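You operate a simulated robot arm through the tools that you are given. There is no shell and no other tool. Be economical: measure what you need, move in short steps, check, and stop when the job is done.

The job below is to be done with a simulated robot arm. You get a single attempt, and the scene is never put back.

Task
Fold the pink towel on the blue board and put it on the garden table.
Fine: swing each wing over the towel and back down again.

It is judged by the outcome, as a careful person would: the job done as asked, and still so three seconds after it is handed in. It fails if anything else is knocked over, pushed out of place, dropped, spilled or broken. Flat cloth is picked up by pressing the open fingertips on it (5 to 10 N) and closing them slowly along it; thin cloth reads only 2 to 8 mm in the jaws.

Robot
A 7-joint arm with a two-finger parallel gripper, fixed in place. Base frame: the origin is at the foot of the arm, x ahead of it, y to its left, z up; the work surface is at about z = 72. Readings come in cm, rad, newtons and seconds.
With the tool pointing down near the work surface it reaches from about 34 to 78 cm from the base axis. Its first joint turns from -2.897 to 2.897 rad. Payload 3.91 kg.
The tool frame sits at the grasp point between the pads (the TCP): z along the fingers, y along the line on which they close. The tips reach 3 cm beyond it. The gripper opens to 11 cm. The fingers are 2 cm wide and 1 cm thick; the gripper's body (4.8 by 11.2 cm) begins 5.5 cm behind the TCP.
Orientation is that of the tool frame in the base frame, as a unit quaternion [x, y, z, w]. With the fingers straight down and closing along the base's y, the tool's x points along the base's -x, its y along +y and its z along -z.

Tools
- The arm moves only by the tool apply_moves. Its argument "deltas" is one flat list of numbers, 7 for each row, row after row: the shift along the tool's x, y, z in units of 20 mm (1.0 is 20 mm), then the turn, a rotation vector about the tool's x, y, z in units of 5 degrees (1.0 is 5 degrees), then the finger opening in cm, from 0 to 11. In form: [x, y, z, wx, wy, wz, gripper, x, y, z, wx, wy, wz, gripper, ...]. A call has 1 to 10 rows; each row shifts and turns the commanded pose from where the row before left it, along the tool's axes as they then stand. A call with a number of a shift or a turn outside -1 to 1 is refused whole. A row lasts 0.2 s, in which the tool goes at most 5 cm and 0.15 rad; a call with a longer step from one row to the next is refused whole, and so is a gripper value outside its range. Where a pose cannot be reached the arm comes as near as it can. A force on the tool above 50 N (or 10 N above the force at the start of the call, whichever is more), or a blocked arm, ends the call early, and 0.2 s more pass. Each finger travels about 15.3 cm/s and halts on what it meets, pressing with about 26 N; the grip force reading is that of the motor and also rises with nothing between the fingers. The clock runs only during rows and for 0.2 s after the last one: add rows that do not move to give the fingers time. It gives the time, the measured TCP pose, the force on the tool (base axes), the opening and the grip force at its end, in the units of the frame above (readings bear some noise).
- Cameras (640 x 400 px; columns grow to the right, rows downward): "scene" is fixed at [21.77, -49.77, 147.11]; the picture's right is [0.74, -0.67, 0.00], its down [-0.53, -0.58, -0.61] and it looks along [0.41, 0.45, -0.79] (base axes); focal length 316 px, centre (320, 200). "wrist" rides on the gripper at [7.7, 0.7, -11.5] in the tool frame; the picture's right is [-0.09, 1.00, 0.00], its down [-0.80, -0.07, -0.59] and it looks along [-0.59, -0.05, 0.80] (tool axes); focal length 270 px, centre (320, 200). There is no depth. A picture from a camera that has moved, and an enlarged one, comes with that camera's place and axes in the base frame and with its lens.
- camera(camera): a new picture of that camera. No time passes.
- lift_body(by): slides the trunk up (or, below 0, down) by that many cm; the arm rides with it, the base frame stays. It gives what a move gives, with no picture.
- enlarge(camera, box): a new picture of the part [left, top, right, bottom] of that camera's present view, enlarged. No time passes.
- finish_job(): hands the job in; it is judged then, once.

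Go step by step. Nothing tells you positions but the pictures and the camera data: compare them with the known pose of the tool, close in by small moves and look again before you grip or let go. The budget is 120 turns and 84 pictures, counting those below and the enlarged ones. Unless the task says otherwise, let go and move clear before handing in, and close with one line.

The tools are called after "Emit:" as a command line: name --argument value ..., lists and objects as JSON in quotes. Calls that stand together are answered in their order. apply_moves: Moves the arm, as the interface text tells. Its arguments: {"type":"object","properties":{"deltas":{"type":"array","items":{"type":"number"}}},"required":["deltas"]} The other tools are called the same way: lift_body (by) slides the trunk up or down; camera (camera) takes a picture; enlarge (camera, box) takes an enlarged picture of a part of a camera's view; finish_job () hands the job in.

At the start:

```text
clock: 0.0
ee_pos: [42.48, 36.78, 98.29]
tool_rot: [0.0, 1.0, 0.0, 0.0]
wrist_force: [1.4, -0.4, 0.6]
width: 11.0
grip_force: 0.0
trunk travel left (down, up): [-50.0, 11.0]
```

scene: 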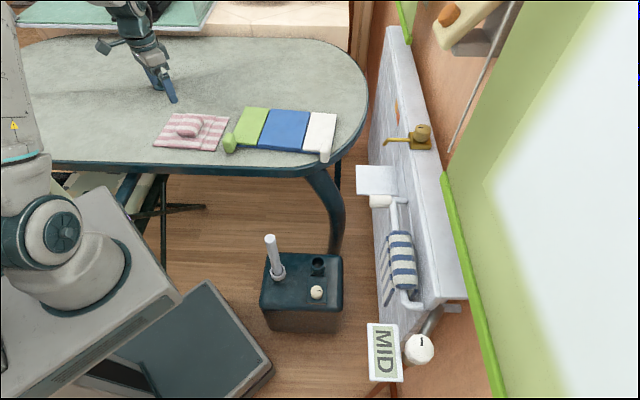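
wrist: 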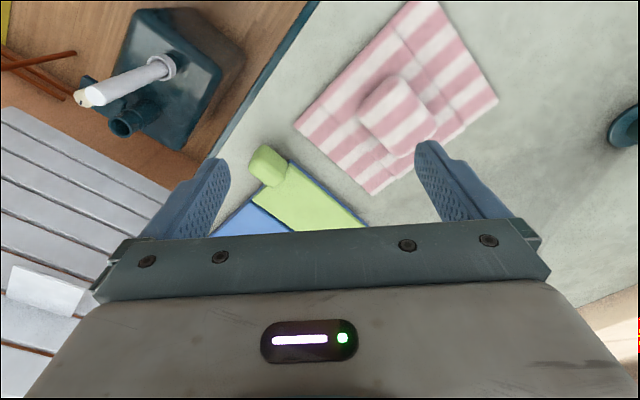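

I see a striped towel lying next to a three-panel folding board (green, blue, white). I'll look closer before planning.

Emit:
enlarge --camera "scene" --box '[140, 80, 350, 180]'

Emit:
enlarge --camera "scene" --box '[240, 140, 480, 390]'

Emit:
enlarge --camera "scene" --box '[0, 0, 380, 220]'

```text
3.05 times, centred on (245, 130) of scene
camera zoom: at [21.77, -49.77, 147.11], right [0.74, -0.67, 0.0], down [-0.53, -0.58, -0.61], along [0.41, 0.45, -0.79], focal length 962 px, centre (549, 413)
```

zoom: 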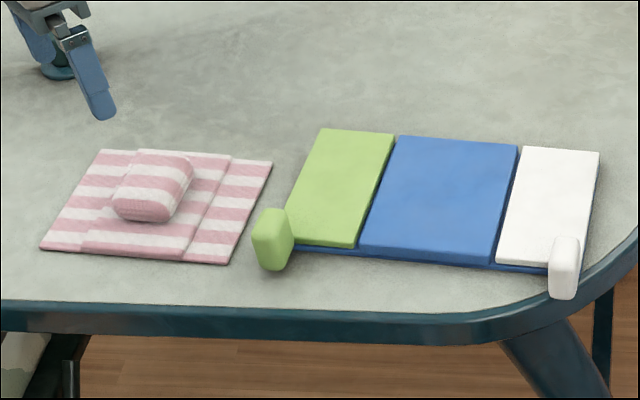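

```text
1.60 times, centred on (360, 265) of scene
camera zoom: at [21.77, -49.77, 147.11], right [0.74, -0.67, 0.0], down [-0.53, -0.58, -0.61], along [0.41, 0.45, -0.79], focal length 505 px, centre (256, 96)
```

zoom: 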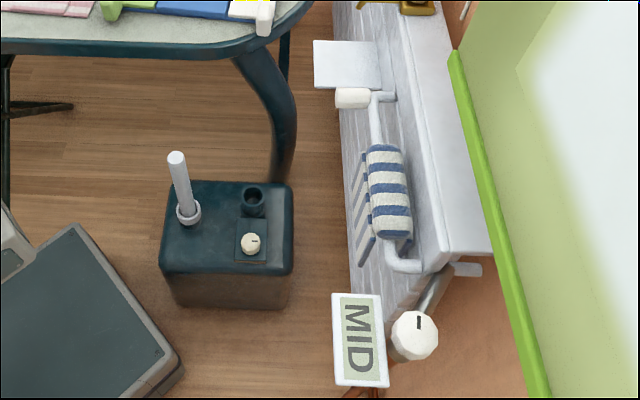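

```text
1.68 times, centred on (190, 110) of scene
camera zoom: at [21.77, -49.77, 147.11], right [0.74, -0.67, 0.0], down [-0.53, -0.58, -0.61], along [0.41, 0.45, -0.79], focal length 532 px, centre (539, 352)
```

zoom: 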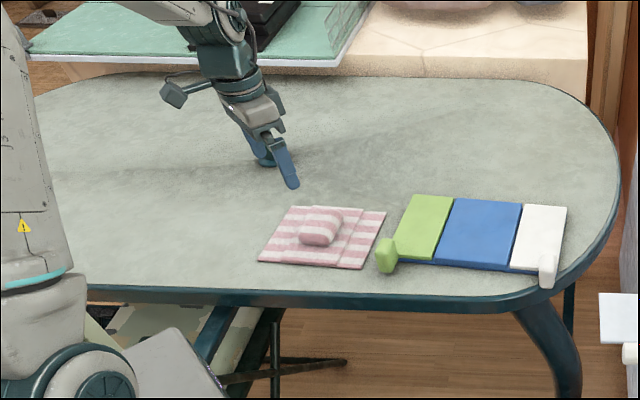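

The towel is centred near (47.5, 47) and the board near (72.5, 24.5). Both have their long axis along about (0.65, -0.76). I'll turn the gripper to match that axis and look again.

Emit:
apply_moves --deltas '[0, 0, 0, 0, 0, -1, 11, 0, 0, 0, 0, 0, -1, 11, 0, 0, 0, 0, 0, -1, 11, 0, 0, 0, 0, 0, -1, 11, 0, 0, 0, 0, 0, -1, 11, 0, 0, 0, 0, 0, -1, 11, 0, 0, 0, 0, 0, -1, 11, 0, 0, 0, 0, 0, -1, 11, 0, 0, 0, 0, 0, 0, 11]'

Emit:
camera --camera "wrist"

```text
clock: 2.0
ee_pos: [42.43, 36.73, 98.26]
tool_rot: [-0.343, 0.94, 0.0, 0.0]
wrist_force: [-0.4, -0.1, -0.7]
width: 10.99
grip_force: 0.0
trunk travel left (down, up): [-50.0, 11.0]
```

```text
78 pictures are left
camera wrist: at [35.97, 32.4, 109.74], right [-0.57, 0.82, 0.0], down [0.66, 0.46, 0.59], along [0.49, 0.34, -0.8], focal length 270 px, centre (320, 200)
```

wrist: 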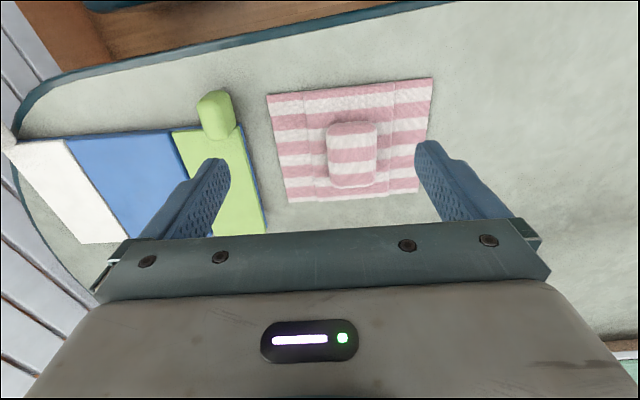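

Emit:
enlarge --camera "wrist" --box '[250, 60, 450, 220]'

Emit:
enlarge --camera "wrist" --box '[0, 70, 280, 250]'

```text
2.50 times, centred on (350, 140) of wrist
camera zoom: at [35.97, 32.4, 109.74], right [-0.57, 0.82, 0.0], down [0.66, 0.46, 0.59], along [0.49, 0.34, -0.8], focal length 676 px, centre (245, 350)
```

zoom: 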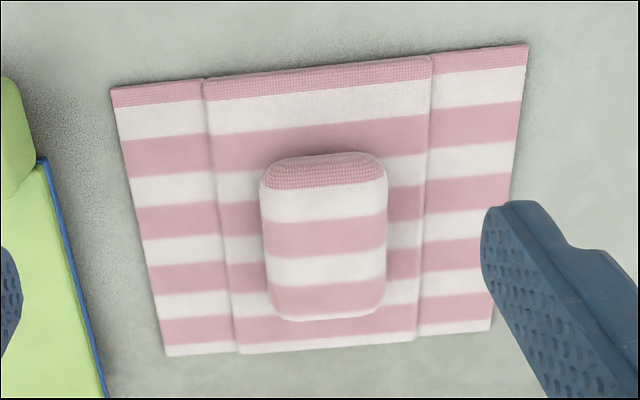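

```text
2.22 times, centred on (140, 160) of wrist
camera zoom: at [35.97, 32.4, 109.74], right [-0.57, 0.82, 0.0], down [0.66, 0.46, 0.59], along [0.49, 0.34, -0.8], focal length 601 px, centre (720, 289)
```

zoom: 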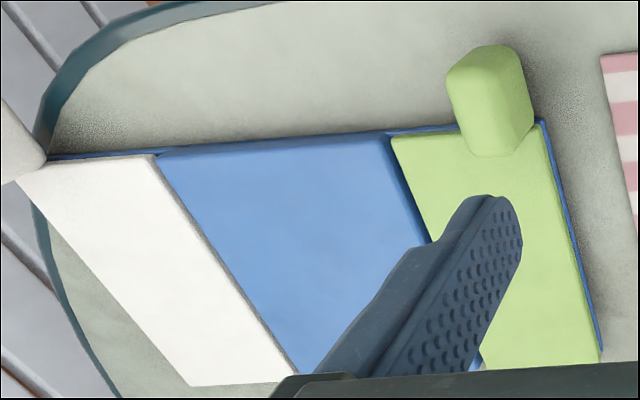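

The raised roll in the middle of the towel looks like the thing to grip, near (48.5, 46.8). I'm moving over it.

Emit:
apply_moves --deltas '[-0.68, 0.24, 0.87, 0, 0, 0, 11, -0.68, 0.24, 0.87, 0, 0, 0, 11, -0.68, 0.24, 0.87, 0, 0, 0, 11, -0.68, 0.24, 0.87, 0, 0, 0, 11, -0.68, 0.24, 0.87, 0, 0, 0, 11, -0.68, 0.24, 0.87, 0, 0, 0, 11, -0.68, 0.24, 0.87, 0, 0, 0, 11, -0.68, 0.24, 0.87, 0, 0, 0, 11, 0, 0, 0, 0, 0, 0, 11]'

Emit:
camera --camera "wrist"

Emit:
enlarge --camera "scene" --box '[100, 60, 260, 160]'

```text
clock: 4.0
ee_pos: [48.19, 46.79, 84.44]
tool_rot: [-0.342, 0.94, 0.001, 0.0]
wrist_force: [0.7, 0.8, -0.2]
width: 11.01
grip_force: 0.2
trunk travel left (down, up): [-50.0, 11.0]
```

```text
75 pictures are left
camera wrist: at [41.82, 42.32, 95.87], right [-0.57, 0.82, 0.0], down [0.66, 0.46, 0.59], along [0.49, 0.34, -0.8], focal length 270 px, centre (320, 200)
```

wrist: 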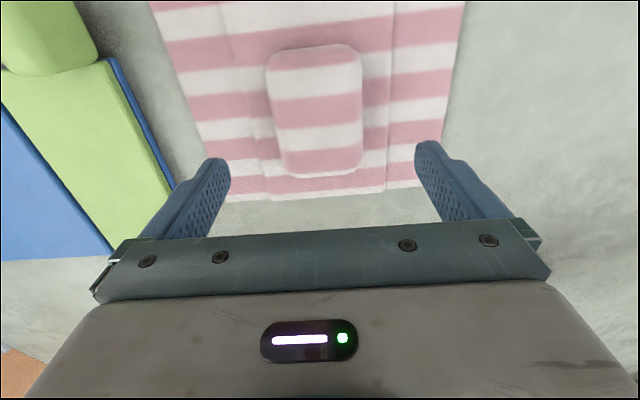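

```text
4.00 times, centred on (180, 110) of scene
camera zoom: at [21.77, -49.77, 147.11], right [0.74, -0.67, 0.0], down [-0.53, -0.58, -0.61], along [0.41, 0.45, -0.79], focal length 1263 px, centre (880, 560)
```

zoom: 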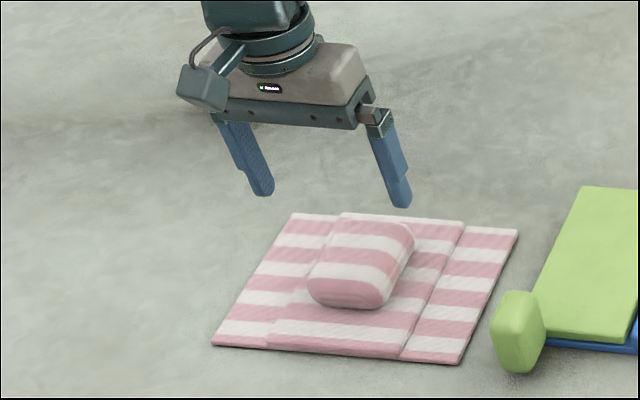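

The gripper is centred over the roll, which is about 7 cm wide. I'm descending.

Emit:
apply_moves --deltas '[0, 0, 1, 0, 0, 0, 11, 0, 0, 1, 0, 0, 0, 11, 0, 0, 1, 0, 0, 0, 11, 0, 0, 0.9, 0, 0, 0, 11, 0, 0, 0, 0, 0, 0, 11]'

Emit:
enlarge --camera "scene" --box '[100, 60, 260, 160]'

Emit:
camera --camera "wrist"

```text
clock: 5.2
ee_pos: [48.29, 46.6, 76.56]
tool_rot: [-0.342, 0.94, 0.0, 0.001]
wrist_force: [0.1, 0.3, -0.1]
width: 11.0
grip_force: 0.1
trunk travel left (down, up): [-50.0, 11.0]
```

```text
4.00 times, centred on (180, 110) of scene
camera zoom: at [21.77, -49.77, 147.11], right [0.74, -0.67, 0.0], down [-0.53, -0.58, -0.61], along [0.41, 0.45, -0.79], focal length 1263 px, centre (880, 560)
```

zoom: 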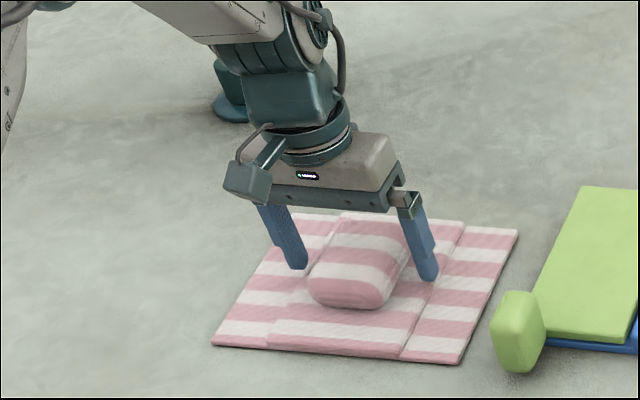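

```text
72 pictures are left
camera wrist: at [41.87, 42.3, 88.07], right [-0.57, 0.82, 0.0], down [0.66, 0.46, 0.59], along [0.49, 0.34, -0.8], focal length 270 px, centre (320, 200)
```

wrist: 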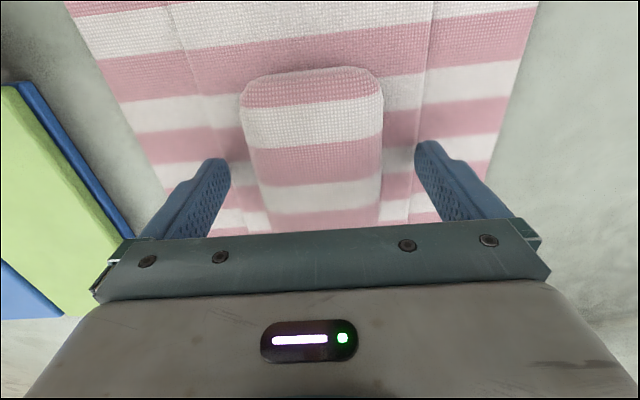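

The fingers straddle the roll. I'll close slowly with a few spare rows.

Emit:
apply_moves --deltas '[0, 0, 0.2, 0, 0, 0, 11, 0, 0, 0, 0, 0, 0, 9, 0, 0, 0, 0, 0, 0, 8, 0, 0, 0, 0, 0, 0, 7, 0, 0, 0, 0, 0, 0, 6, 0, 0, 0, 0, 0, 0, 5, 0, 0, 0, 0, 0, 0, 4.5, 0, 0, 0, 0, 0, 0, 4.5]'

Emit:
enlarge --camera "scene" --box '[100, 60, 260, 160]'

```text
clock: 7.0
ee_pos: [48.23, 46.72, 76.23]
tool_rot: [-0.342, 0.94, 0.0, 0.0]
wrist_force: [0.3, -1.0, 2.0]
width: 6.97
grip_force: 25.7
trunk travel left (down, up): [-50.0, 11.0]
```

```text
4.00 times, centred on (180, 110) of scene
camera zoom: at [21.77, -49.77, 147.11], right [0.74, -0.67, 0.0], down [-0.53, -0.58, -0.61], along [0.41, 0.45, -0.79], focal length 1263 px, centre (880, 560)
```

zoom: 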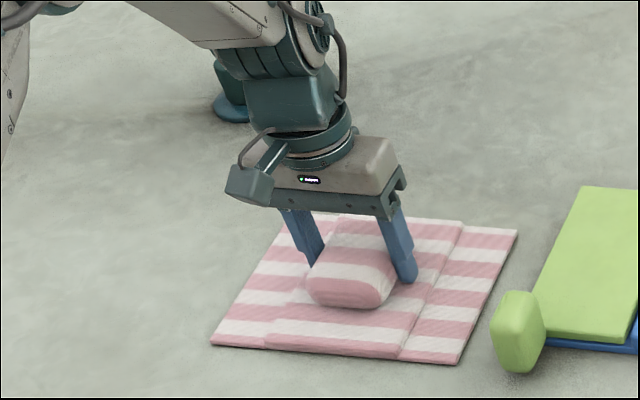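

It's gripped at 7 cm, as the estimate predicted. I'll lift it slowly and look.

Emit:
apply_moves --deltas '[0, 0, -0.5, 0, 0, 0, 4.5, 0, 0, -0.5, 0, 0, 0, 4.5, 0, 0, -1, 0, 0, 0, 4.5, 0, 0, -1, 0, 0, 0, 4.5, 0, 0, -1, 0, 0, 0, 4.5, 0, 0, -1, 0, 0, 0, 4.5, 0, 0, 0, 0, 0, 0, 4.5]'

Emit:
camera --camera "scene"

Emit:
camera --camera "wrist"

```text
clock: 8.6
ee_pos: [48.24, 46.68, 86.1]
tool_rot: [-0.343, 0.939, -0.001, -0.001]
wrist_force: [0.4, -0.2, -1.6]
width: 6.95
grip_force: 25.8
trunk travel left (down, up): [-50.0, 11.0]
```

```text
70 pictures are left
```

scene: 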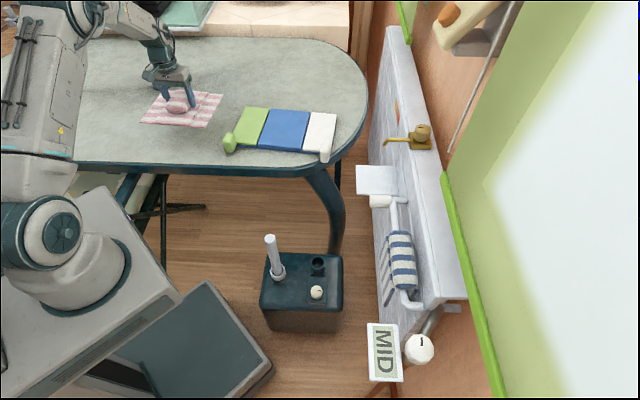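

```text
69 pictures are left
camera wrist: at [41.86, 42.27, 97.58], right [-0.57, 0.82, 0.0], down [0.66, 0.46, 0.59], along [0.49, 0.34, -0.8], focal length 270 px, centre (320, 200)
```

wrist: 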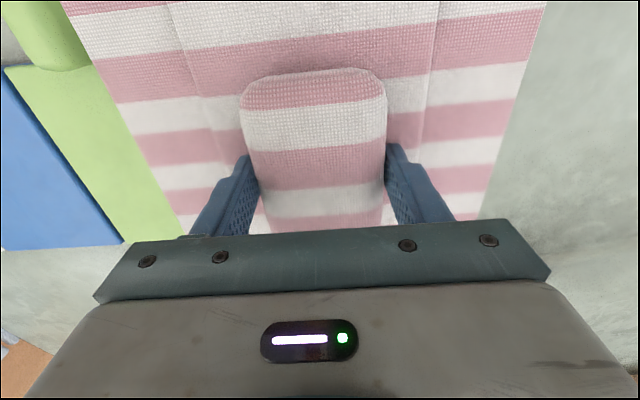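

The whole towel lifted flat. I'm carrying it along the board's axis, staying clear above the green tab.

Emit:
apply_moves --deltas '[0, -0.5, 0, 0, 0, 0, 4.5, -0.25, -1, 0, 0, 0, 0, 4.5, -0.25, -1, 0, 0, 0, 0, 4.5, -0.25, -1, 0, 0, 0, 0, 4.5, -0.25, -1, 0, 0, 0, 0, 4.5, -0.25, -1, 0, 0, 0, 0, 4.5, -0.25, -1, 0, 0, 0, 0, 4.5, -0.25, -1, 0, 0, 0, 0, 4.5, -0.25, -1, 0, 0, 0, 0, 4.5, -0.25, -1, 0, 0, 0, 0, 4.5]'

Emit:
apply_moves --deltas '[0, -1, 0, 0, 0, 0, 4.5, 0, -1, 0, 0, 0, 0, 4.5, 0, -1, 0, 0, 0, 0, 4.5, 0, -1, 0, 0, 0, 0, 4.5, 0, -1, 0, 0, 0, 0, 4.5, 0, -1, 0, 0, 0, 0, 4.5, 0, -0.75, 0, 0, 0, 0, 4.5, 0, -0.5, 0, 0, 0, 0, 4.5, 0, 0, 0, 0, 0, 0, 4.5]'

Emit:
enlarge --camera "scene" --box '[180, 40, 380, 180]'

Emit:
camera --camera "wrist"

```text
clock: 10.8
ee_pos: [64.0, 35.11, 86.1]
tool_rot: [-0.342, 0.94, 0.001, 0.001]
wrist_force: [-0.1, 1.0, -0.8]
width: 6.98
grip_force: 26.1
trunk travel left (down, up): [-50.0, 11.0]
```

```text
clock: 12.8
ee_pos: [73.23, 23.91, 86.15]
tool_rot: [-0.342, 0.94, 0.0, 0.0]
wrist_force: [0.7, -0.5, -0.5]
width: 6.95
grip_force: 26.3
trunk travel left (down, up): [-50.0, 11.0]
```

```text
2.86 times, centred on (280, 110) of scene
camera zoom: at [21.77, -49.77, 147.11], right [0.74, -0.67, 0.0], down [-0.53, -0.58, -0.61], along [0.41, 0.45, -0.79], focal length 902 px, centre (434, 457)
```

zoom: 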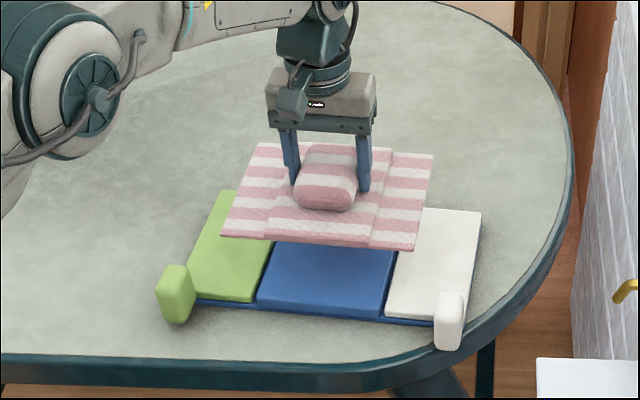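

```text
67 pictures are left
camera wrist: at [66.86, 19.49, 97.62], right [-0.57, 0.82, 0.0], down [0.66, 0.46, 0.59], along [0.49, 0.34, -0.8], focal length 270 px, centre (320, 200)
```

wrist: 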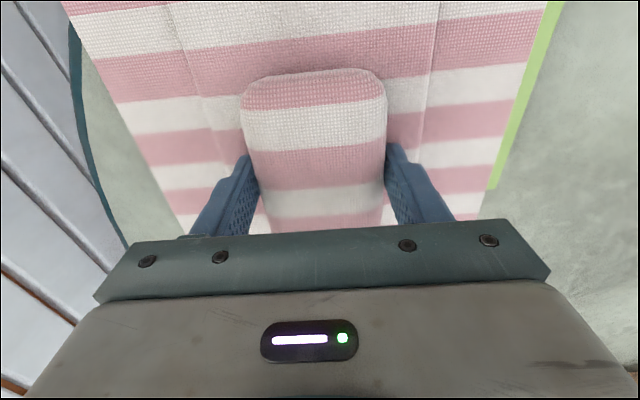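

Towel and board are lined up to within a few millimetres. I'm lowering most of the way.

Emit:
apply_moves --deltas '[0, 0, 1, 0, 0, 0, 4.5, 0, 0, 1, 0, 0, 0, 4.5, 0, 0, 0.9, 0, 0, 0, 4.5, 0, 0, 0.4, 0, 0, 0, 4.5, 0, 0, 0, 0, 0, 0, 4.5]'

Emit:
enlarge --camera "scene" --box '[200, 60, 360, 180]'

```text
clock: 14.0
ee_pos: [73.33, 24.1, 79.48]
tool_rot: [-0.342, 0.94, 0.0, 0.0]
wrist_force: [1.4, 0.9, -0.3]
width: 6.97
grip_force: 26.0
trunk travel left (down, up): [-50.0, 11.0]
```

```text
3.33 times, centred on (280, 120) of scene
camera zoom: at [21.77, -49.77, 147.11], right [0.74, -0.67, 0.0], down [-0.53, -0.58, -0.61], along [0.41, 0.45, -0.79], focal length 1052 px, centre (453, 467)
```

zoom: 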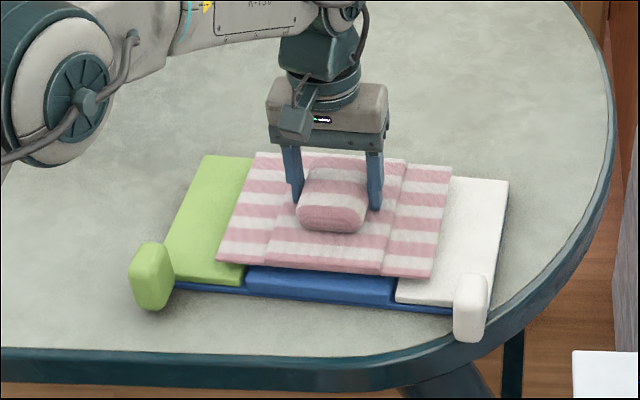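

Emit:
apply_moves --deltas '[0, 0, 0.25, 0, 0, 0, 4.5, 0, 0, 0.25, 0, 0, 0, 4.5, 0, 0, 0, 0, 0, 0, 4.5]'

Emit:
apply_moves --deltas '[0, 0, 0.15, 0, 0, 0, 4.5, 0, 0, 0, 0, 0, 0, 4.5]'

Emit:
apply_moves --deltas '[0, 0, 0.15, 0, 0, 0, 4.5, 0, 0, 0, 0, 0, 0, 4.5]'

Emit:
enlarge --camera "scene" --box '[200, 60, 360, 180]'

```text
clock: 14.8
ee_pos: [73.26, 23.94, 78.57]
tool_rot: [-0.342, 0.94, 0.0, 0.0]
wrist_force: [-0.6, -0.6, -0.8]
width: 6.95
grip_force: 26.1
trunk travel left (down, up): [-50.0, 11.0]
```

```text
clock: 15.4
ee_pos: [73.23, 24.0, 78.45]
tool_rot: [-0.342, 0.94, 0.0, 0.001]
wrist_force: [0.3, -1.0, 8.8]
width: 6.99
grip_force: 25.9
trunk travel left (down, up): [-50.0, 11.0]
```

```text
clock: 16.0
ee_pos: [73.24, 23.91, 78.4]
tool_rot: [-0.341, 0.94, 0.0, 0.004]
wrist_force: [1.5, -1.4, 27.6]
width: 6.95
grip_force: 25.8
trunk travel left (down, up): [-50.0, 11.0]
```

```text
3.33 times, centred on (280, 120) of scene
camera zoom: at [21.77, -49.77, 147.11], right [0.74, -0.67, 0.0], down [-0.53, -0.58, -0.61], along [0.41, 0.45, -0.79], focal length 1052 px, centre (453, 467)
```

zoom: 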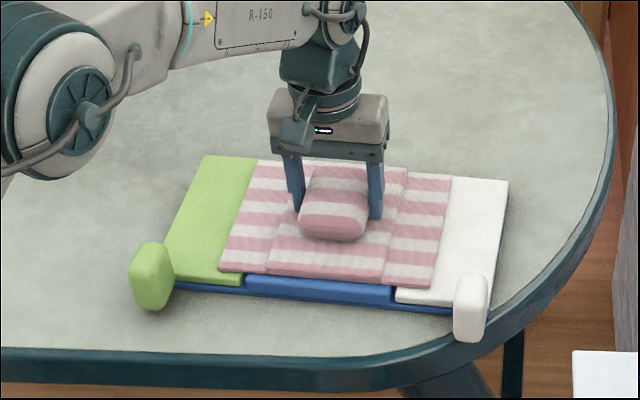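

The towel is resting on the board: contact came at TCP 78.45, so the board top is near 74.2. I'll ease the pressure off, open the fingers and rise.

Emit:
apply_moves --deltas '[0, 0, -0.12, 0, 0, 0, 4.5, 0, 0, 0, 0, 0, 0, 7.5, 0, 0, 0, 0, 0, 0, 9, 0, 0, 0, 0, 0, 0, 10.5, 0, 0, -0.5, 0, 0, 0, 10.5, 0, 0, -1, 0, 0, 0, 10.5, 0, 0, -1, 0, 0, 0, 10.5, 0, 0, -1, 0, 0, 0, 10.5, 0, 0, -1, 0, 0, 0, 10.5, 0, 0, -1, 0, 0, 0, 10.5]'

Emit:
enlarge --camera "scene" --box '[200, 60, 360, 180]'

```text
clock: 18.2
ee_pos: [73.24, 23.93, 89.33]
tool_rot: [-0.343, 0.939, 0.0, -0.001]
wrist_force: [-0.3, 0.0, -0.1]
width: 10.53
grip_force: 0.0
trunk travel left (down, up): [-50.0, 11.0]
```

```text
3.33 times, centred on (280, 120) of scene
camera zoom: at [21.77, -49.77, 147.11], right [0.74, -0.67, 0.0], down [-0.53, -0.58, -0.61], along [0.41, 0.45, -0.79], focal length 1052 px, centre (453, 467)
```

zoom: 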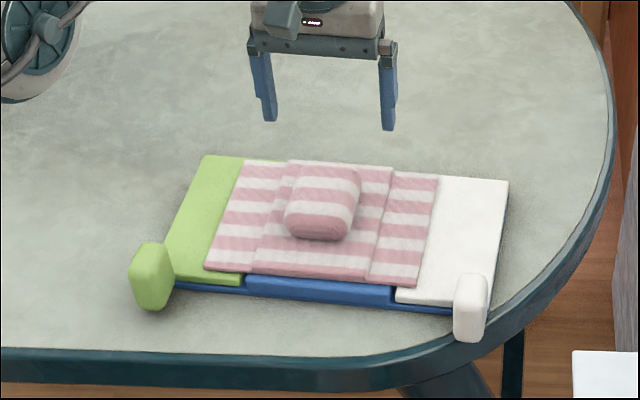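

Releasing dragged the towel about 1.3 cm toward the green wing. I'll lower the open fingers around the roll again and nudge it back to centre.

Emit:
apply_moves --deltas '[0, 0.6, 0, 0, 0, 0, 11, 0, 0, 1, 0, 0, 0, 11, 0, 0, 1, 0, 0, 0, 11, 0, 0, 1, 0, 0, 0, 11, 0, 0, 1, 0, 0, 0, 11, 0, 0, 1, 0, 0, 0, 11, 0, 0, 0.2, 0, 0, 0, 11, 0, 0, 0, 0, 0, 0, 11]'

Emit:
camera --camera "wrist"

```text
clock: 20.0
ee_pos: [72.43, 24.96, 78.67]
tool_rot: [-0.342, 0.94, 0.0, 0.0]
wrist_force: [-0.1, 0.0, 0.6]
width: 11.01
grip_force: 0.0
trunk travel left (down, up): [-50.0, 11.0]
```

```text
63 pictures are left
camera wrist: at [66.07, 20.5, 90.21], right [-0.57, 0.82, 0.0], down [0.66, 0.46, 0.59], along [0.49, 0.34, -0.8], focal length 270 px, centre (320, 200)
```

wrist: 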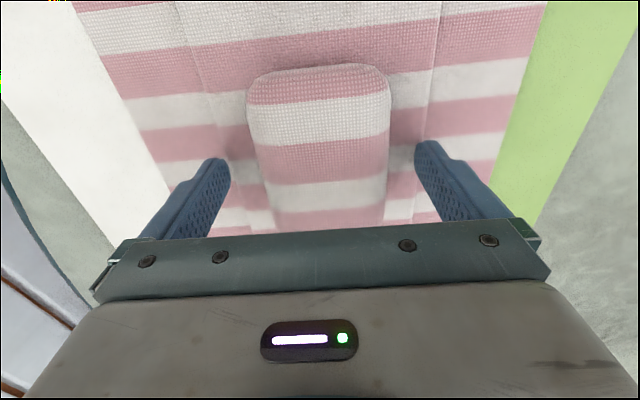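

Emit:
apply_moves --deltas '[0, -0.4, 0, 0, 0, 0, 11, 0, -0.4, 0, 0, 0, 0, 11, 0, -0.25, 0, 0, 0, 0, 11, 0, -0.25, 0, 0, 0, 0, 11, 0, -0.25, 0, 0, 0, 0, 11, 0, 0, 0, 0, 0, 0, 11]'

Emit:
apply_moves --deltas '[0, 0.3, 0, 0, 0, 0, 11, 0, 0.7, 0, 0, 0, 0, 11, 0, 0, -1, 0, 0, 0, 11, 0, 0, -1, 0, 0, 0, 11, 0, 0, -1, 0, 0, 0, 11, 0, 0, -1, 0, 0, 0, 11, 0, 0, -1, 0, 0, 0, 11, 0, 0, 0, 0, 0, 0, 11]'

Emit:
enlarge --camera "scene" --box '[200, 60, 360, 180]'

Emit:
camera --camera "wrist"

```text
clock: 21.4
ee_pos: [74.59, 22.58, 78.72]
tool_rot: [-0.343, 0.939, -0.001, 0.001]
wrist_force: [-1.0, 1.9, 1.7]
width: 11.02
grip_force: 0.0
trunk travel left (down, up): [-50.0, 11.0]
```

```text
clock: 23.2
ee_pos: [73.11, 24.07, 88.91]
tool_rot: [-0.342, 0.94, 0.0, 0.0]
wrist_force: [-0.6, 0.5, 0.4]
width: 11.02
grip_force: 0.1
trunk travel left (down, up): [-50.0, 11.0]
```

```text
3.33 times, centred on (280, 120) of scene
camera zoom: at [21.77, -49.77, 147.11], right [0.74, -0.67, 0.0], down [-0.53, -0.58, -0.61], along [0.41, 0.45, -0.79], focal length 1052 px, centre (453, 467)
```

zoom: 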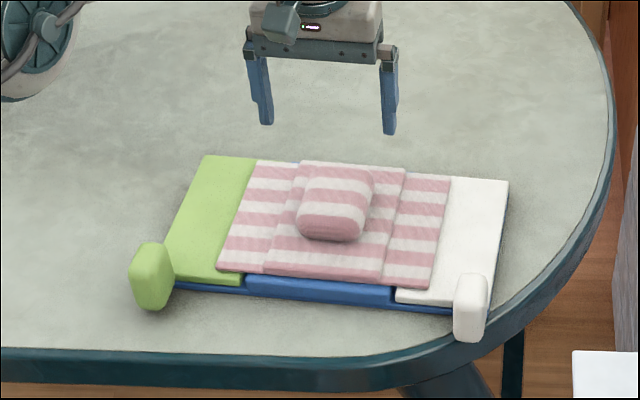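

```text
61 pictures are left
camera wrist: at [66.76, 19.63, 100.29], right [-0.57, 0.82, 0.0], down [0.66, 0.46, 0.59], along [0.49, 0.34, -0.8], focal length 270 px, centre (320, 200)
```

wrist: 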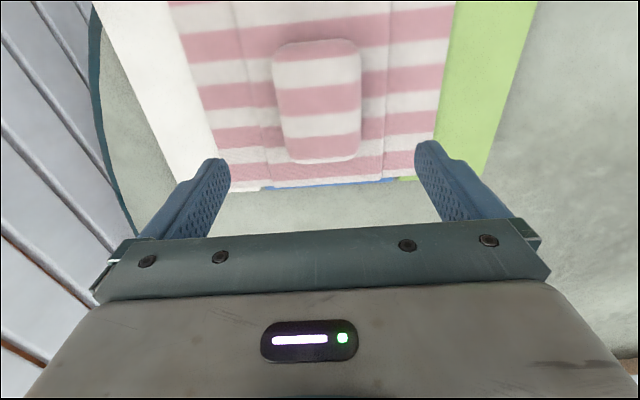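

The towel is centred again. Next I'll look closely at the green tab from the near side.

Emit:
apply_moves --deltas '[0.97, 0.88, 0, 0, 0, 0, 8, 0.97, 0.88, 0, 0, 0, 0, 4, 0.97, 0.88, 0, 0, 0, 0, 2, 0.97, 0.88, 0, 0, 0, 0, 2, 0.97, 0.88, 0, 0, 0, 0, 2, 0.97, 0.88, 0, 0, 0, 0, 2, 0.97, 0.88, 0, 0, 0, 0, 2, 0.97, 0.88, 0, 0, 0, 0, 2, 0.97, 0.88, 0, 0, 0, 0, 2, 0.97, 0.88, 0, 0, 0, 0, 2]'

Emit:
camera --camera "wrist"

Emit:
enlarge --camera "scene" --box '[210, 110, 290, 160]'

Emit:
enlarge --camera "scene" --box '[280, 120, 360, 170]'

```text
clock: 25.4
ee_pos: [47.0, 25.16, 88.86]
tool_rot: [-0.342, 0.94, 0.0, 0.0]
wrist_force: [0.3, -0.7, 0.3]
width: 2.02
grip_force: 0.1
trunk travel left (down, up): [-50.0, 11.0]
```

```text
60 pictures are left
camera wrist: at [40.54, 20.68, 100.28], right [-0.57, 0.82, 0.0], down [0.66, 0.46, 0.59], along [0.49, 0.34, -0.8], focal length 270 px, centre (320, 200)
```

wrist: 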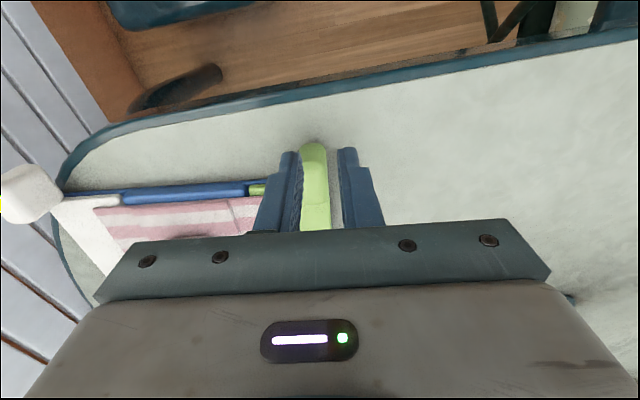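

```text
8.00 times, centred on (250, 135) of scene
camera zoom: at [21.77, -49.77, 147.11], right [0.74, -0.67, 0.0], down [-0.53, -0.58, -0.61], along [0.41, 0.45, -0.79], focal length 2526 px, centre (880, 720)
```

zoom: 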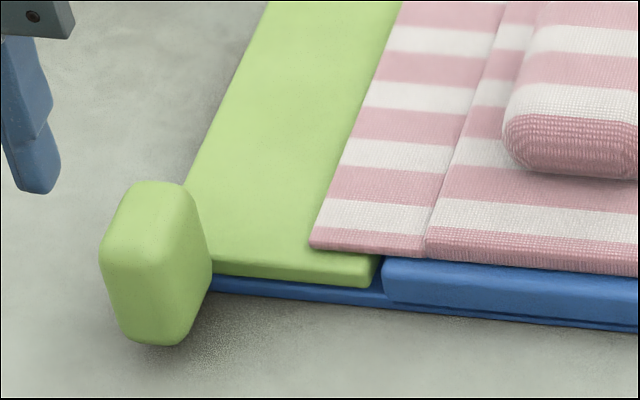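

```text
8.00 times, centred on (320, 145) of scene
camera zoom: at [21.77, -49.77, 147.11], right [0.74, -0.67, 0.0], down [-0.53, -0.58, -0.61], along [0.41, 0.45, -0.79], focal length 2526 px, centre (320, 640)
```

zoom: 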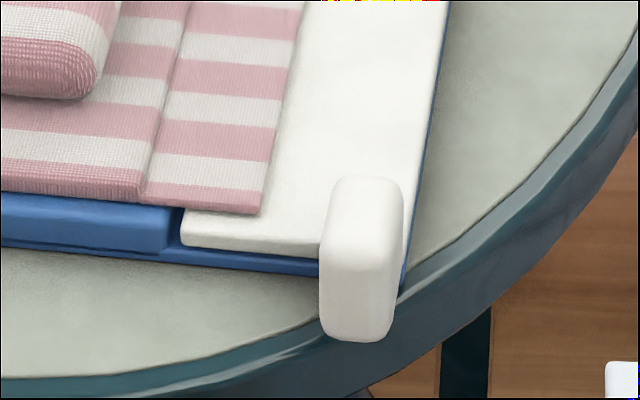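

The tab is a block about 2.6 x 3.7 x 4.7 cm at roughly u=-11.6, v=59.5, z=75, standing off the wing's near outer corner. I plan to point the tool horizontally along the hinge axis, pinch the tab and roll, so I'm tilting the tool forward now.

Emit:
apply_moves --deltas '[0, 0, 0, 0, -1, 0, 5, 0, 0, 0, 0, -1, 0, 6, 0, 0, 0, 0, -1, 0, 6, 0, 0, 0, 0, -1, 0, 6, 0, 0, 0, 0, -1, 0, 6, 0, 0, 0, 0, -1, 0, 6, 0, 0, 0, 0, -1, 0, 6, 0, 0, 0, 0, -1, 0, 6, 0, 0, 0, 0, -1, 0, 6, 0, 0, 0, 0, 0, 0, 6]'

Emit:
apply_moves --deltas '[0, 0, 0, 0, -1, 0, 6, 0, 0, 0, 0, -1, 0, 6, 0, 0, 0, 0, -1, 0, 6, 0, 0, 0, 0, -1, 0, 6, 0, 0, 0, 0, -1, 0, 6, 0, 0, 0, 0, -1, 0, 6, 0, 0, 0, 0, -1, 0, 6, 0, 0, 0, 0, -1, 0, 6, 0, 0, 0, 0, -1, 0, 6, 0, 0, 0, 0, 0, 0, 6]'

Emit:
camera --camera "scene"

Emit:
camera --camera "wrist"

```text
clock: 27.6
ee_pos: [46.95, 25.16, 88.85]
tool_rot: [-0.317, 0.868, 0.13, 0.36]
wrist_force: [-0.2, -0.4, 0.1]
width: 6.0
grip_force: 0.0
trunk travel left (down, up): [-50.0, 11.0]
```

```text
clock: 29.8
ee_pos: [46.99, 25.02, 88.88]
tool_rot: [-0.242, 0.664, 0.242, 0.664]
wrist_force: [0.2, -0.3, 0.4]
width: 5.99
grip_force: 0.0
trunk travel left (down, up): [-50.0, 11.0]
```

```text
57 pictures are left
```

scene: 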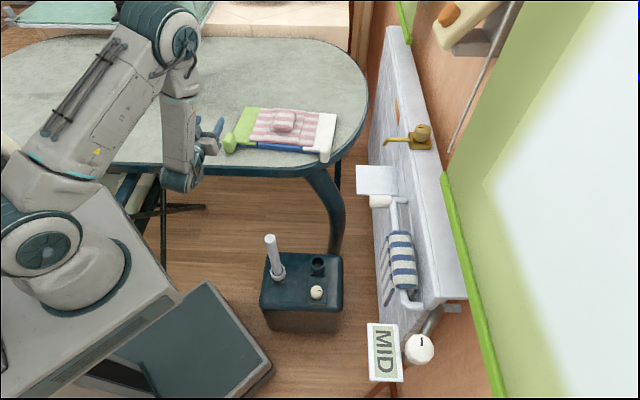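

```text
56 pictures are left
camera wrist: at [37.73, 18.27, 81.08], right [-0.64, 0.76, 0.09], down [-0.41, -0.44, 0.8], along [0.65, 0.48, 0.59], focal length 270 px, centre (320, 200)
```

wrist: 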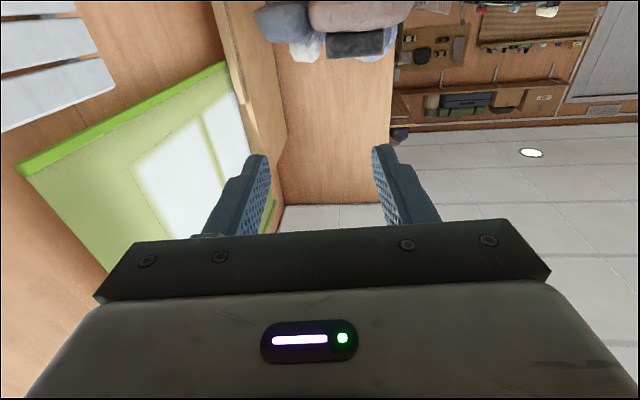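

Emit:
enlarge --camera "scene" --box '[130, 80, 290, 200]'

```text
3.33 times, centred on (210, 140) of scene
camera zoom: at [21.77, -49.77, 147.11], right [0.74, -0.67, 0.0], down [-0.53, -0.58, -0.61], along [0.41, 0.45, -0.79], focal length 1052 px, centre (687, 400)
```

zoom: 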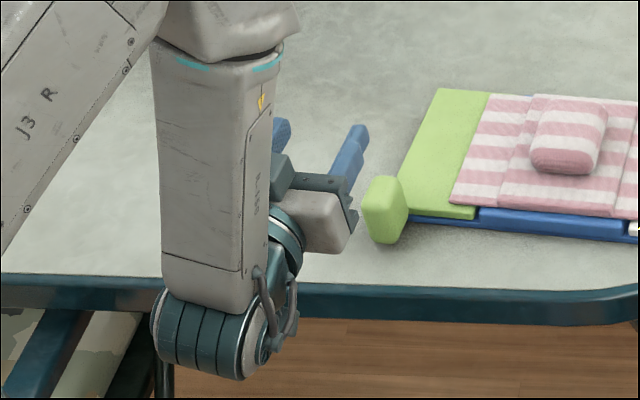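

The horizontal pose is reachable. I'm lowering to tab height while still in front of it.

Emit:
apply_moves --deltas '[0.95, -0.04, 0, 0, 0, 0, 6, 0.95, -0.04, 0, 0, 0, 0, 6, 0.95, -0.04, 0, 0, 0, 0, 6, 0.95, -0.04, 0, 0, 0, 0, 6, 0.95, -0.04, 0, 0, 0, 0, 6, 0.95, -0.04, 0, 0, 0, 0, 6, 0.9, -0.04, 0, 0, 0, 0, 6, 0, 0, 0, 0, 0, 0, 6]'

Emit:
enlarge --camera "scene" --box '[150, 90, 290, 190]'

Emit:
camera --camera "wrist"

```text
clock: 31.6
ee_pos: [47.44, 24.67, 75.67]
tool_rot: [-0.242, 0.664, 0.242, 0.665]
wrist_force: [0.6, 0.3, 0.5]
width: 5.97
grip_force: 0.1
trunk travel left (down, up): [-50.0, 11.0]
```

```text
4.00 times, centred on (220, 140) of scene
camera zoom: at [21.77, -49.77, 147.11], right [0.74, -0.67, 0.0], down [-0.53, -0.58, -0.61], along [0.41, 0.45, -0.79], focal length 1263 px, centre (720, 440)
```

zoom: 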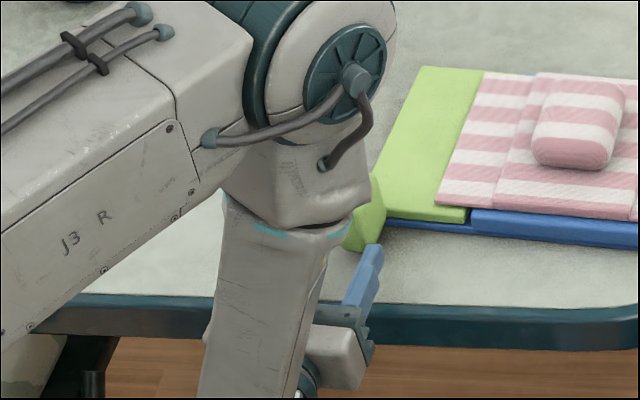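

```text
53 pictures are left
camera wrist: at [38.06, 17.82, 67.92], right [-0.64, 0.76, 0.09], down [-0.41, -0.44, 0.8], along [0.65, 0.48, 0.59], focal length 270 px, centre (320, 200)
```

wrist: 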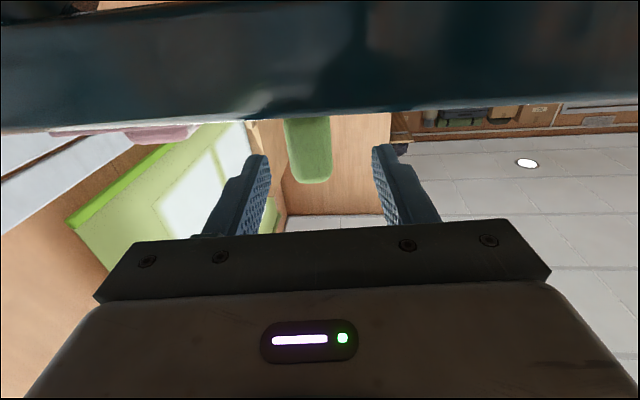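

The tab sits between the fingers about 0.5 cm to one side. I'm correcting that and advancing.

Emit:
apply_moves --deltas '[0, -0.25, 0.5, 0, 0, 0, 6, 0, 0, 0.6, 0, 0, 0, 6, 0, 0, 0.6, 0, 0, 0, 6, 0, 0, 0.6, 0, 0, 0, 6, 0, 0, 0.3, 0, 0, 0, 6, 0, 0, 0, 0, 0, 0, 6]'

Emit:
camera --camera "wrist"

Emit:
enlarge --camera "scene" --box '[150, 90, 290, 190]'

```text
clock: 33.0
ee_pos: [51.64, 27.67, 75.65]
tool_rot: [-0.241, 0.665, 0.241, 0.665]
wrist_force: [0.0, -0.5, 0.8]
width: 6.01
grip_force: 0.1
trunk travel left (down, up): [-50.0, 11.0]
```

```text
52 pictures are left
camera wrist: at [42.38, 20.84, 67.9], right [-0.64, 0.76, 0.09], down [-0.41, -0.44, 0.8], along [0.65, 0.48, 0.59], focal length 270 px, centre (320, 200)
```

wrist: 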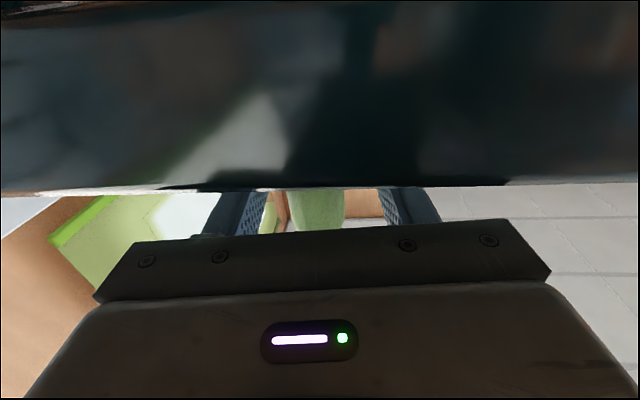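

```text
4.00 times, centred on (220, 140) of scene
camera zoom: at [21.77, -49.77, 147.11], right [0.74, -0.67, 0.0], down [-0.53, -0.58, -0.61], along [0.41, 0.45, -0.79], focal length 1263 px, centre (720, 440)
```

zoom: 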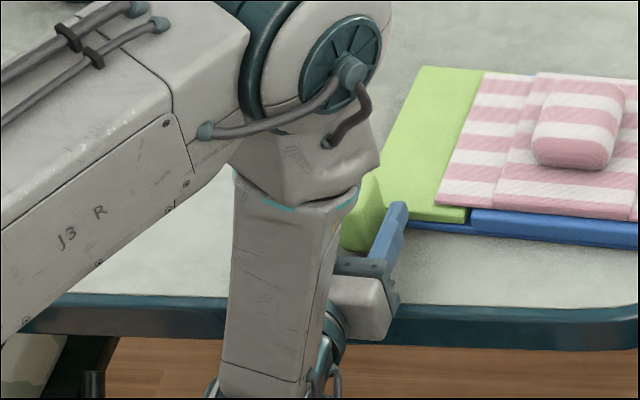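

Emit:
apply_moves --deltas '[0, 0, 0, 0, 0, 0, 5, 0, 0, 0, 0, 0, 0, 4, 0, 0, 0, 0, 0, 0, 3.2, 0, 0, 0, 0, 0, 0, 2.6, 0, 0, 0, 0, 0, 0, 2, 0, 0, 0, 0, 0, 0, 1.5, 0, 0, 0, 0, 0, 0, 1.5]'

Emit:
enlarge --camera "scene" --box '[200, 90, 340, 180]'

```text
clock: 34.6
ee_pos: [51.72, 27.61, 75.52]
tool_rot: [-0.241, 0.664, 0.243, 0.665]
wrist_force: [13.1, -11.0, 2.6]
width: 2.97
grip_force: 25.9
trunk travel left (down, up): [-50.0, 11.0]
```

```text
4.44 times, centred on (270, 135) of scene
camera zoom: at [21.77, -49.77, 147.11], right [0.74, -0.67, 0.0], down [-0.53, -0.58, -0.61], along [0.41, 0.45, -0.79], focal length 1403 px, centre (542, 489)
```

zoom: 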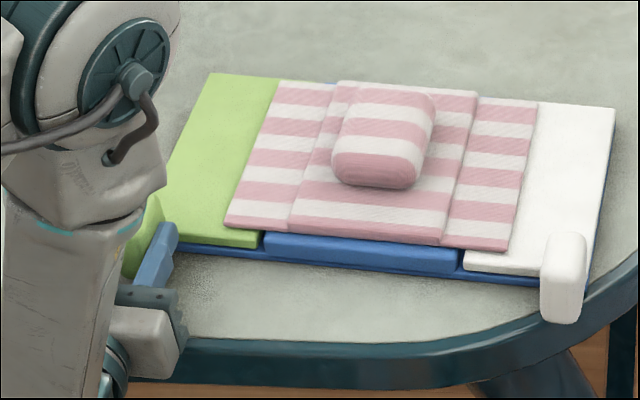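

Gripped at 3 cm with some side load, so I'll relieve it by shifting 0.3 cm toward -u.

Emit:
apply_moves --deltas '[0, -0.15, 0, 0, 0, 0, 1.5, 0, 0, 0, 0, 0, 0, 1.5]'

```text
clock: 35.2
ee_pos: [51.77, 27.55, 75.65]
tool_rot: [-0.242, 0.665, 0.243, 0.664]
wrist_force: [4.1, 1.1, 0.4]
width: 2.99
grip_force: 26.4
trunk travel left (down, up): [-50.0, 11.0]
```

The grip is relaxed. I'll begin swinging the green wing along an arc about its hinge (u about -20.8), 30 degrees first.

Emit:
apply_moves --deltas '[-0.371, -0.099, 0, 0, 0, 1, 1.5, -0.371, -0.099, 0, 0, 0, 1, 1.5, -0.371, -0.099, 0, 0, 0, 1, 1.5, 0, 0, 0, 0, 0, 0, 1.5]'

Emit:
enlarge --camera "scene" --box '[200, 90, 340, 180]'

```text
clock: 36.2
ee_pos: [52.19, 26.85, 77.7]
tool_rot: [-0.154, 0.691, 0.328, 0.626]
wrist_force: [-11.9, 6.5, -0.3]
width: 2.96
grip_force: 26.1
trunk travel left (down, up): [-50.0, 11.0]
```

```text
4.44 times, centred on (270, 135) of scene
camera zoom: at [21.77, -49.77, 147.11], right [0.74, -0.67, 0.0], down [-0.53, -0.58, -0.61], along [0.41, 0.45, -0.79], focal length 1403 px, centre (542, 489)
```

zoom: 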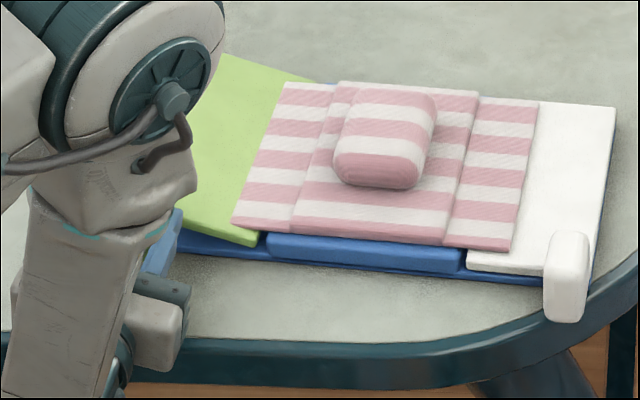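

The wing is lifting, but I'm pressing sideways and the board crept about 0.3 cm, so the hinge is higher than I assumed. I'm relieving that and continuing with a corrected arc.

Emit:
apply_moves --deltas '[0.04, 0.145, 0, 0, 0, 0, 1.5, -0.373, -0.049, 0, 0, 0, 1, 1.5, -0.373, -0.049, 0, 0, 0, 1, 1.5, -0.373, -0.049, 0, 0, 0, 1, 1.5, 0, 0, 0, 0, 0, 0, 1.5]'

Emit:
enlarge --camera "scene" --box '[200, 90, 340, 180]'

```text
clock: 37.4
ee_pos: [52.95, 26.14, 79.63]
tool_rot: [-0.061, 0.705, 0.406, 0.578]
wrist_force: [3.4, -3.7, 0.0]
width: 2.97
grip_force: 26.2
trunk travel left (down, up): [-50.0, 11.0]
```

```text
4.44 times, centred on (270, 135) of scene
camera zoom: at [21.77, -49.77, 147.11], right [0.74, -0.67, 0.0], down [-0.53, -0.58, -0.61], along [0.41, 0.45, -0.79], focal length 1403 px, centre (542, 489)
```

zoom: 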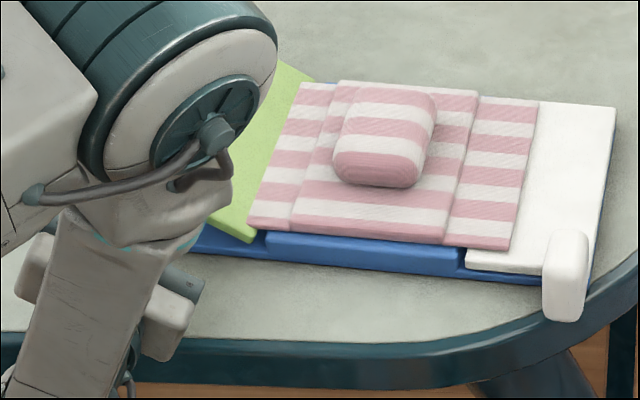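

Emit:
apply_moves --deltas '[-0.373, -0.06, 0, 0, 0, 1, 1.5, -0.373, -0.06, 0, 0, 0, 1, 1.5, -0.373, -0.06, 0, 0, 0, 1, 1.5, 0, 0, 0, 0, 0, 0, 1.5]'

Emit:
apply_moves --deltas '[-0.373, -0.06, 0, 0, 0, 1, 1.5, -0.373, -0.06, 0, 0, 0, 1, 1.5, -0.373, -0.06, 0, 0, 0, 1, 1.5, 0, 0, 0, 0, 0, 0, 1.5]'

Emit:
enlarge --camera "scene" --box '[180, 80, 360, 190]'

```text
clock: 38.4
ee_pos: [53.9, 24.98, 81.25]
tool_rot: [0.031, 0.707, 0.478, 0.52]
wrist_force: [4.7, -1.7, 0.2]
width: 2.97
grip_force: 26.3
trunk travel left (down, up): [-50.0, 11.0]
```

```text
clock: 39.4
ee_pos: [55.13, 23.43, 82.41]
tool_rot: [0.123, 0.697, 0.541, 0.453]
wrist_force: [1.6, -1.4, 0.4]
width: 3.0
grip_force: 25.9
trunk travel left (down, up): [-50.0, 11.0]
```

```text
3.56 times, centred on (270, 135) of scene
camera zoom: at [21.77, -49.77, 147.11], right [0.74, -0.67, 0.0], down [-0.53, -0.58, -0.61], along [0.41, 0.45, -0.79], focal length 1122 px, centre (498, 431)
```

zoom: 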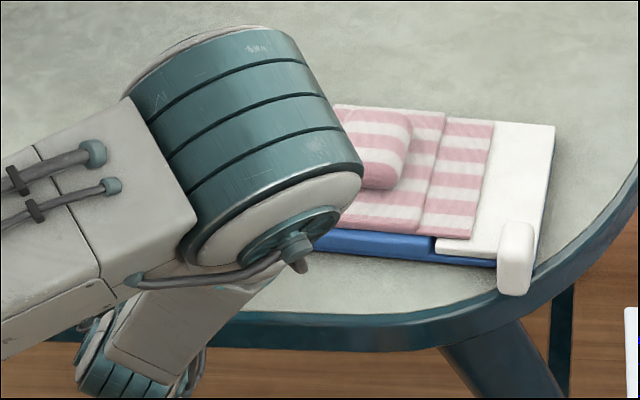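

Emit:
camera --camera "scene"

Emit:
camera --camera "wrist"

```text
46 pictures are left
```

scene: 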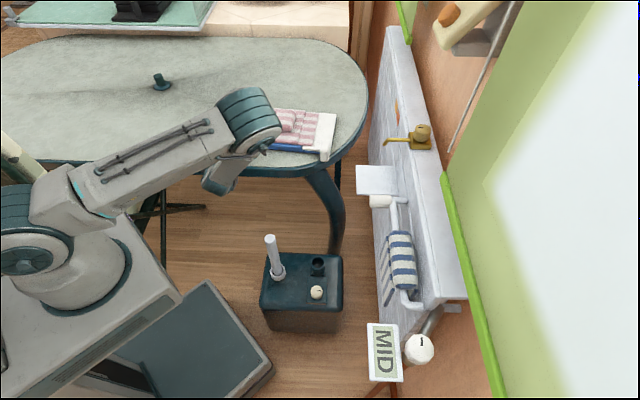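

```text
45 pictures are left
camera wrist: at [41.8, 21.51, 79.19], right [-0.27, 0.32, 0.91], down [0.01, -0.94, 0.34], along [0.96, 0.1, 0.25], focal length 270 px, centre (320, 200)
```

wrist: 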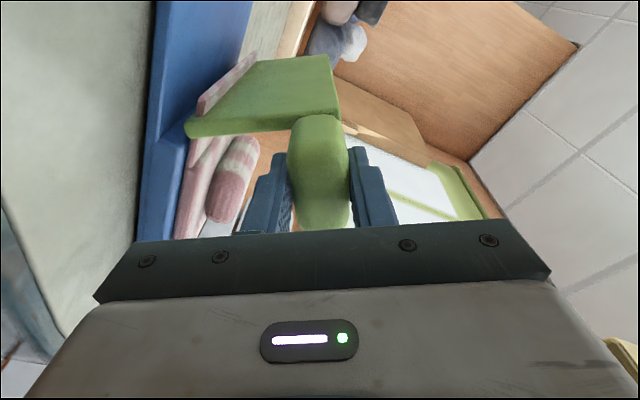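

The wrist view shows the wing at about 60° and the towel's flap lifting with it. The arm's elbow leans beside the table, clear of the board. I'm continuing in small increments.

Emit:
apply_moves --deltas '[-0.373, -0.055, 0, 0, 0, 1, 1.5, -0.373, -0.055, 0, 0, 0, 1, 1.5, -0.373, -0.055, 0, 0, 0, 1, 1.5, 0, 0, 0, 0, 0, 0, 1.5]'

Emit:
apply_moves --deltas '[-0.373, -0.055, 0, 0, 0, 1, 1.5, -0.373, -0.055, 0, 0, 0, 1, 1.5, -0.373, -0.055, 0, 0, 0, 1, 1.5, 0, 0, 0, 0, 0, 0, 1.5]'

Emit:
camera --camera "scene"

Emit:
camera --camera "wrist"

```text
clock: 40.4
ee_pos: [56.63, 21.81, 83.0]
tool_rot: [0.213, 0.675, 0.596, 0.379]
wrist_force: [-0.7, -0.3, -12.6]
width: 2.98
grip_force: 25.5
trunk travel left (down, up): [-50.0, 11.0]
```

```text
clock: 41.4
ee_pos: [58.02, 19.98, 83.24]
tool_rot: [0.299, 0.641, 0.641, 0.297]
wrist_force: [-3.3, -1.2, -11.4]
width: 3.02
grip_force: 26.4
trunk travel left (down, up): [-50.0, 11.0]
```

```text
44 pictures are left
```

scene: 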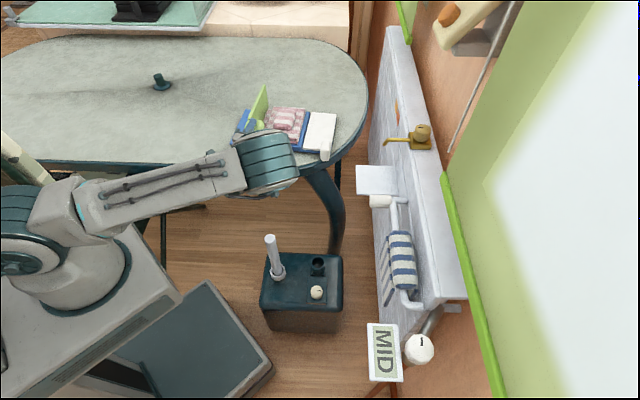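

```text
43 pictures are left
camera wrist: at [44.19, 18.65, 83.92], right [0.06, -0.07, 1.0], down [0.06, -1.0, -0.07], along [1.0, 0.06, -0.05], focal length 270 px, centre (320, 200)
```

wrist: 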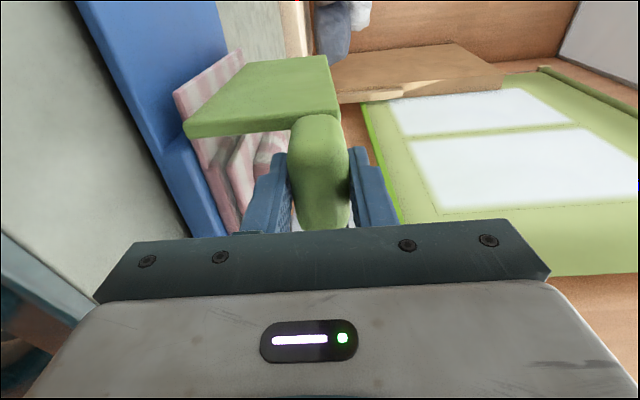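

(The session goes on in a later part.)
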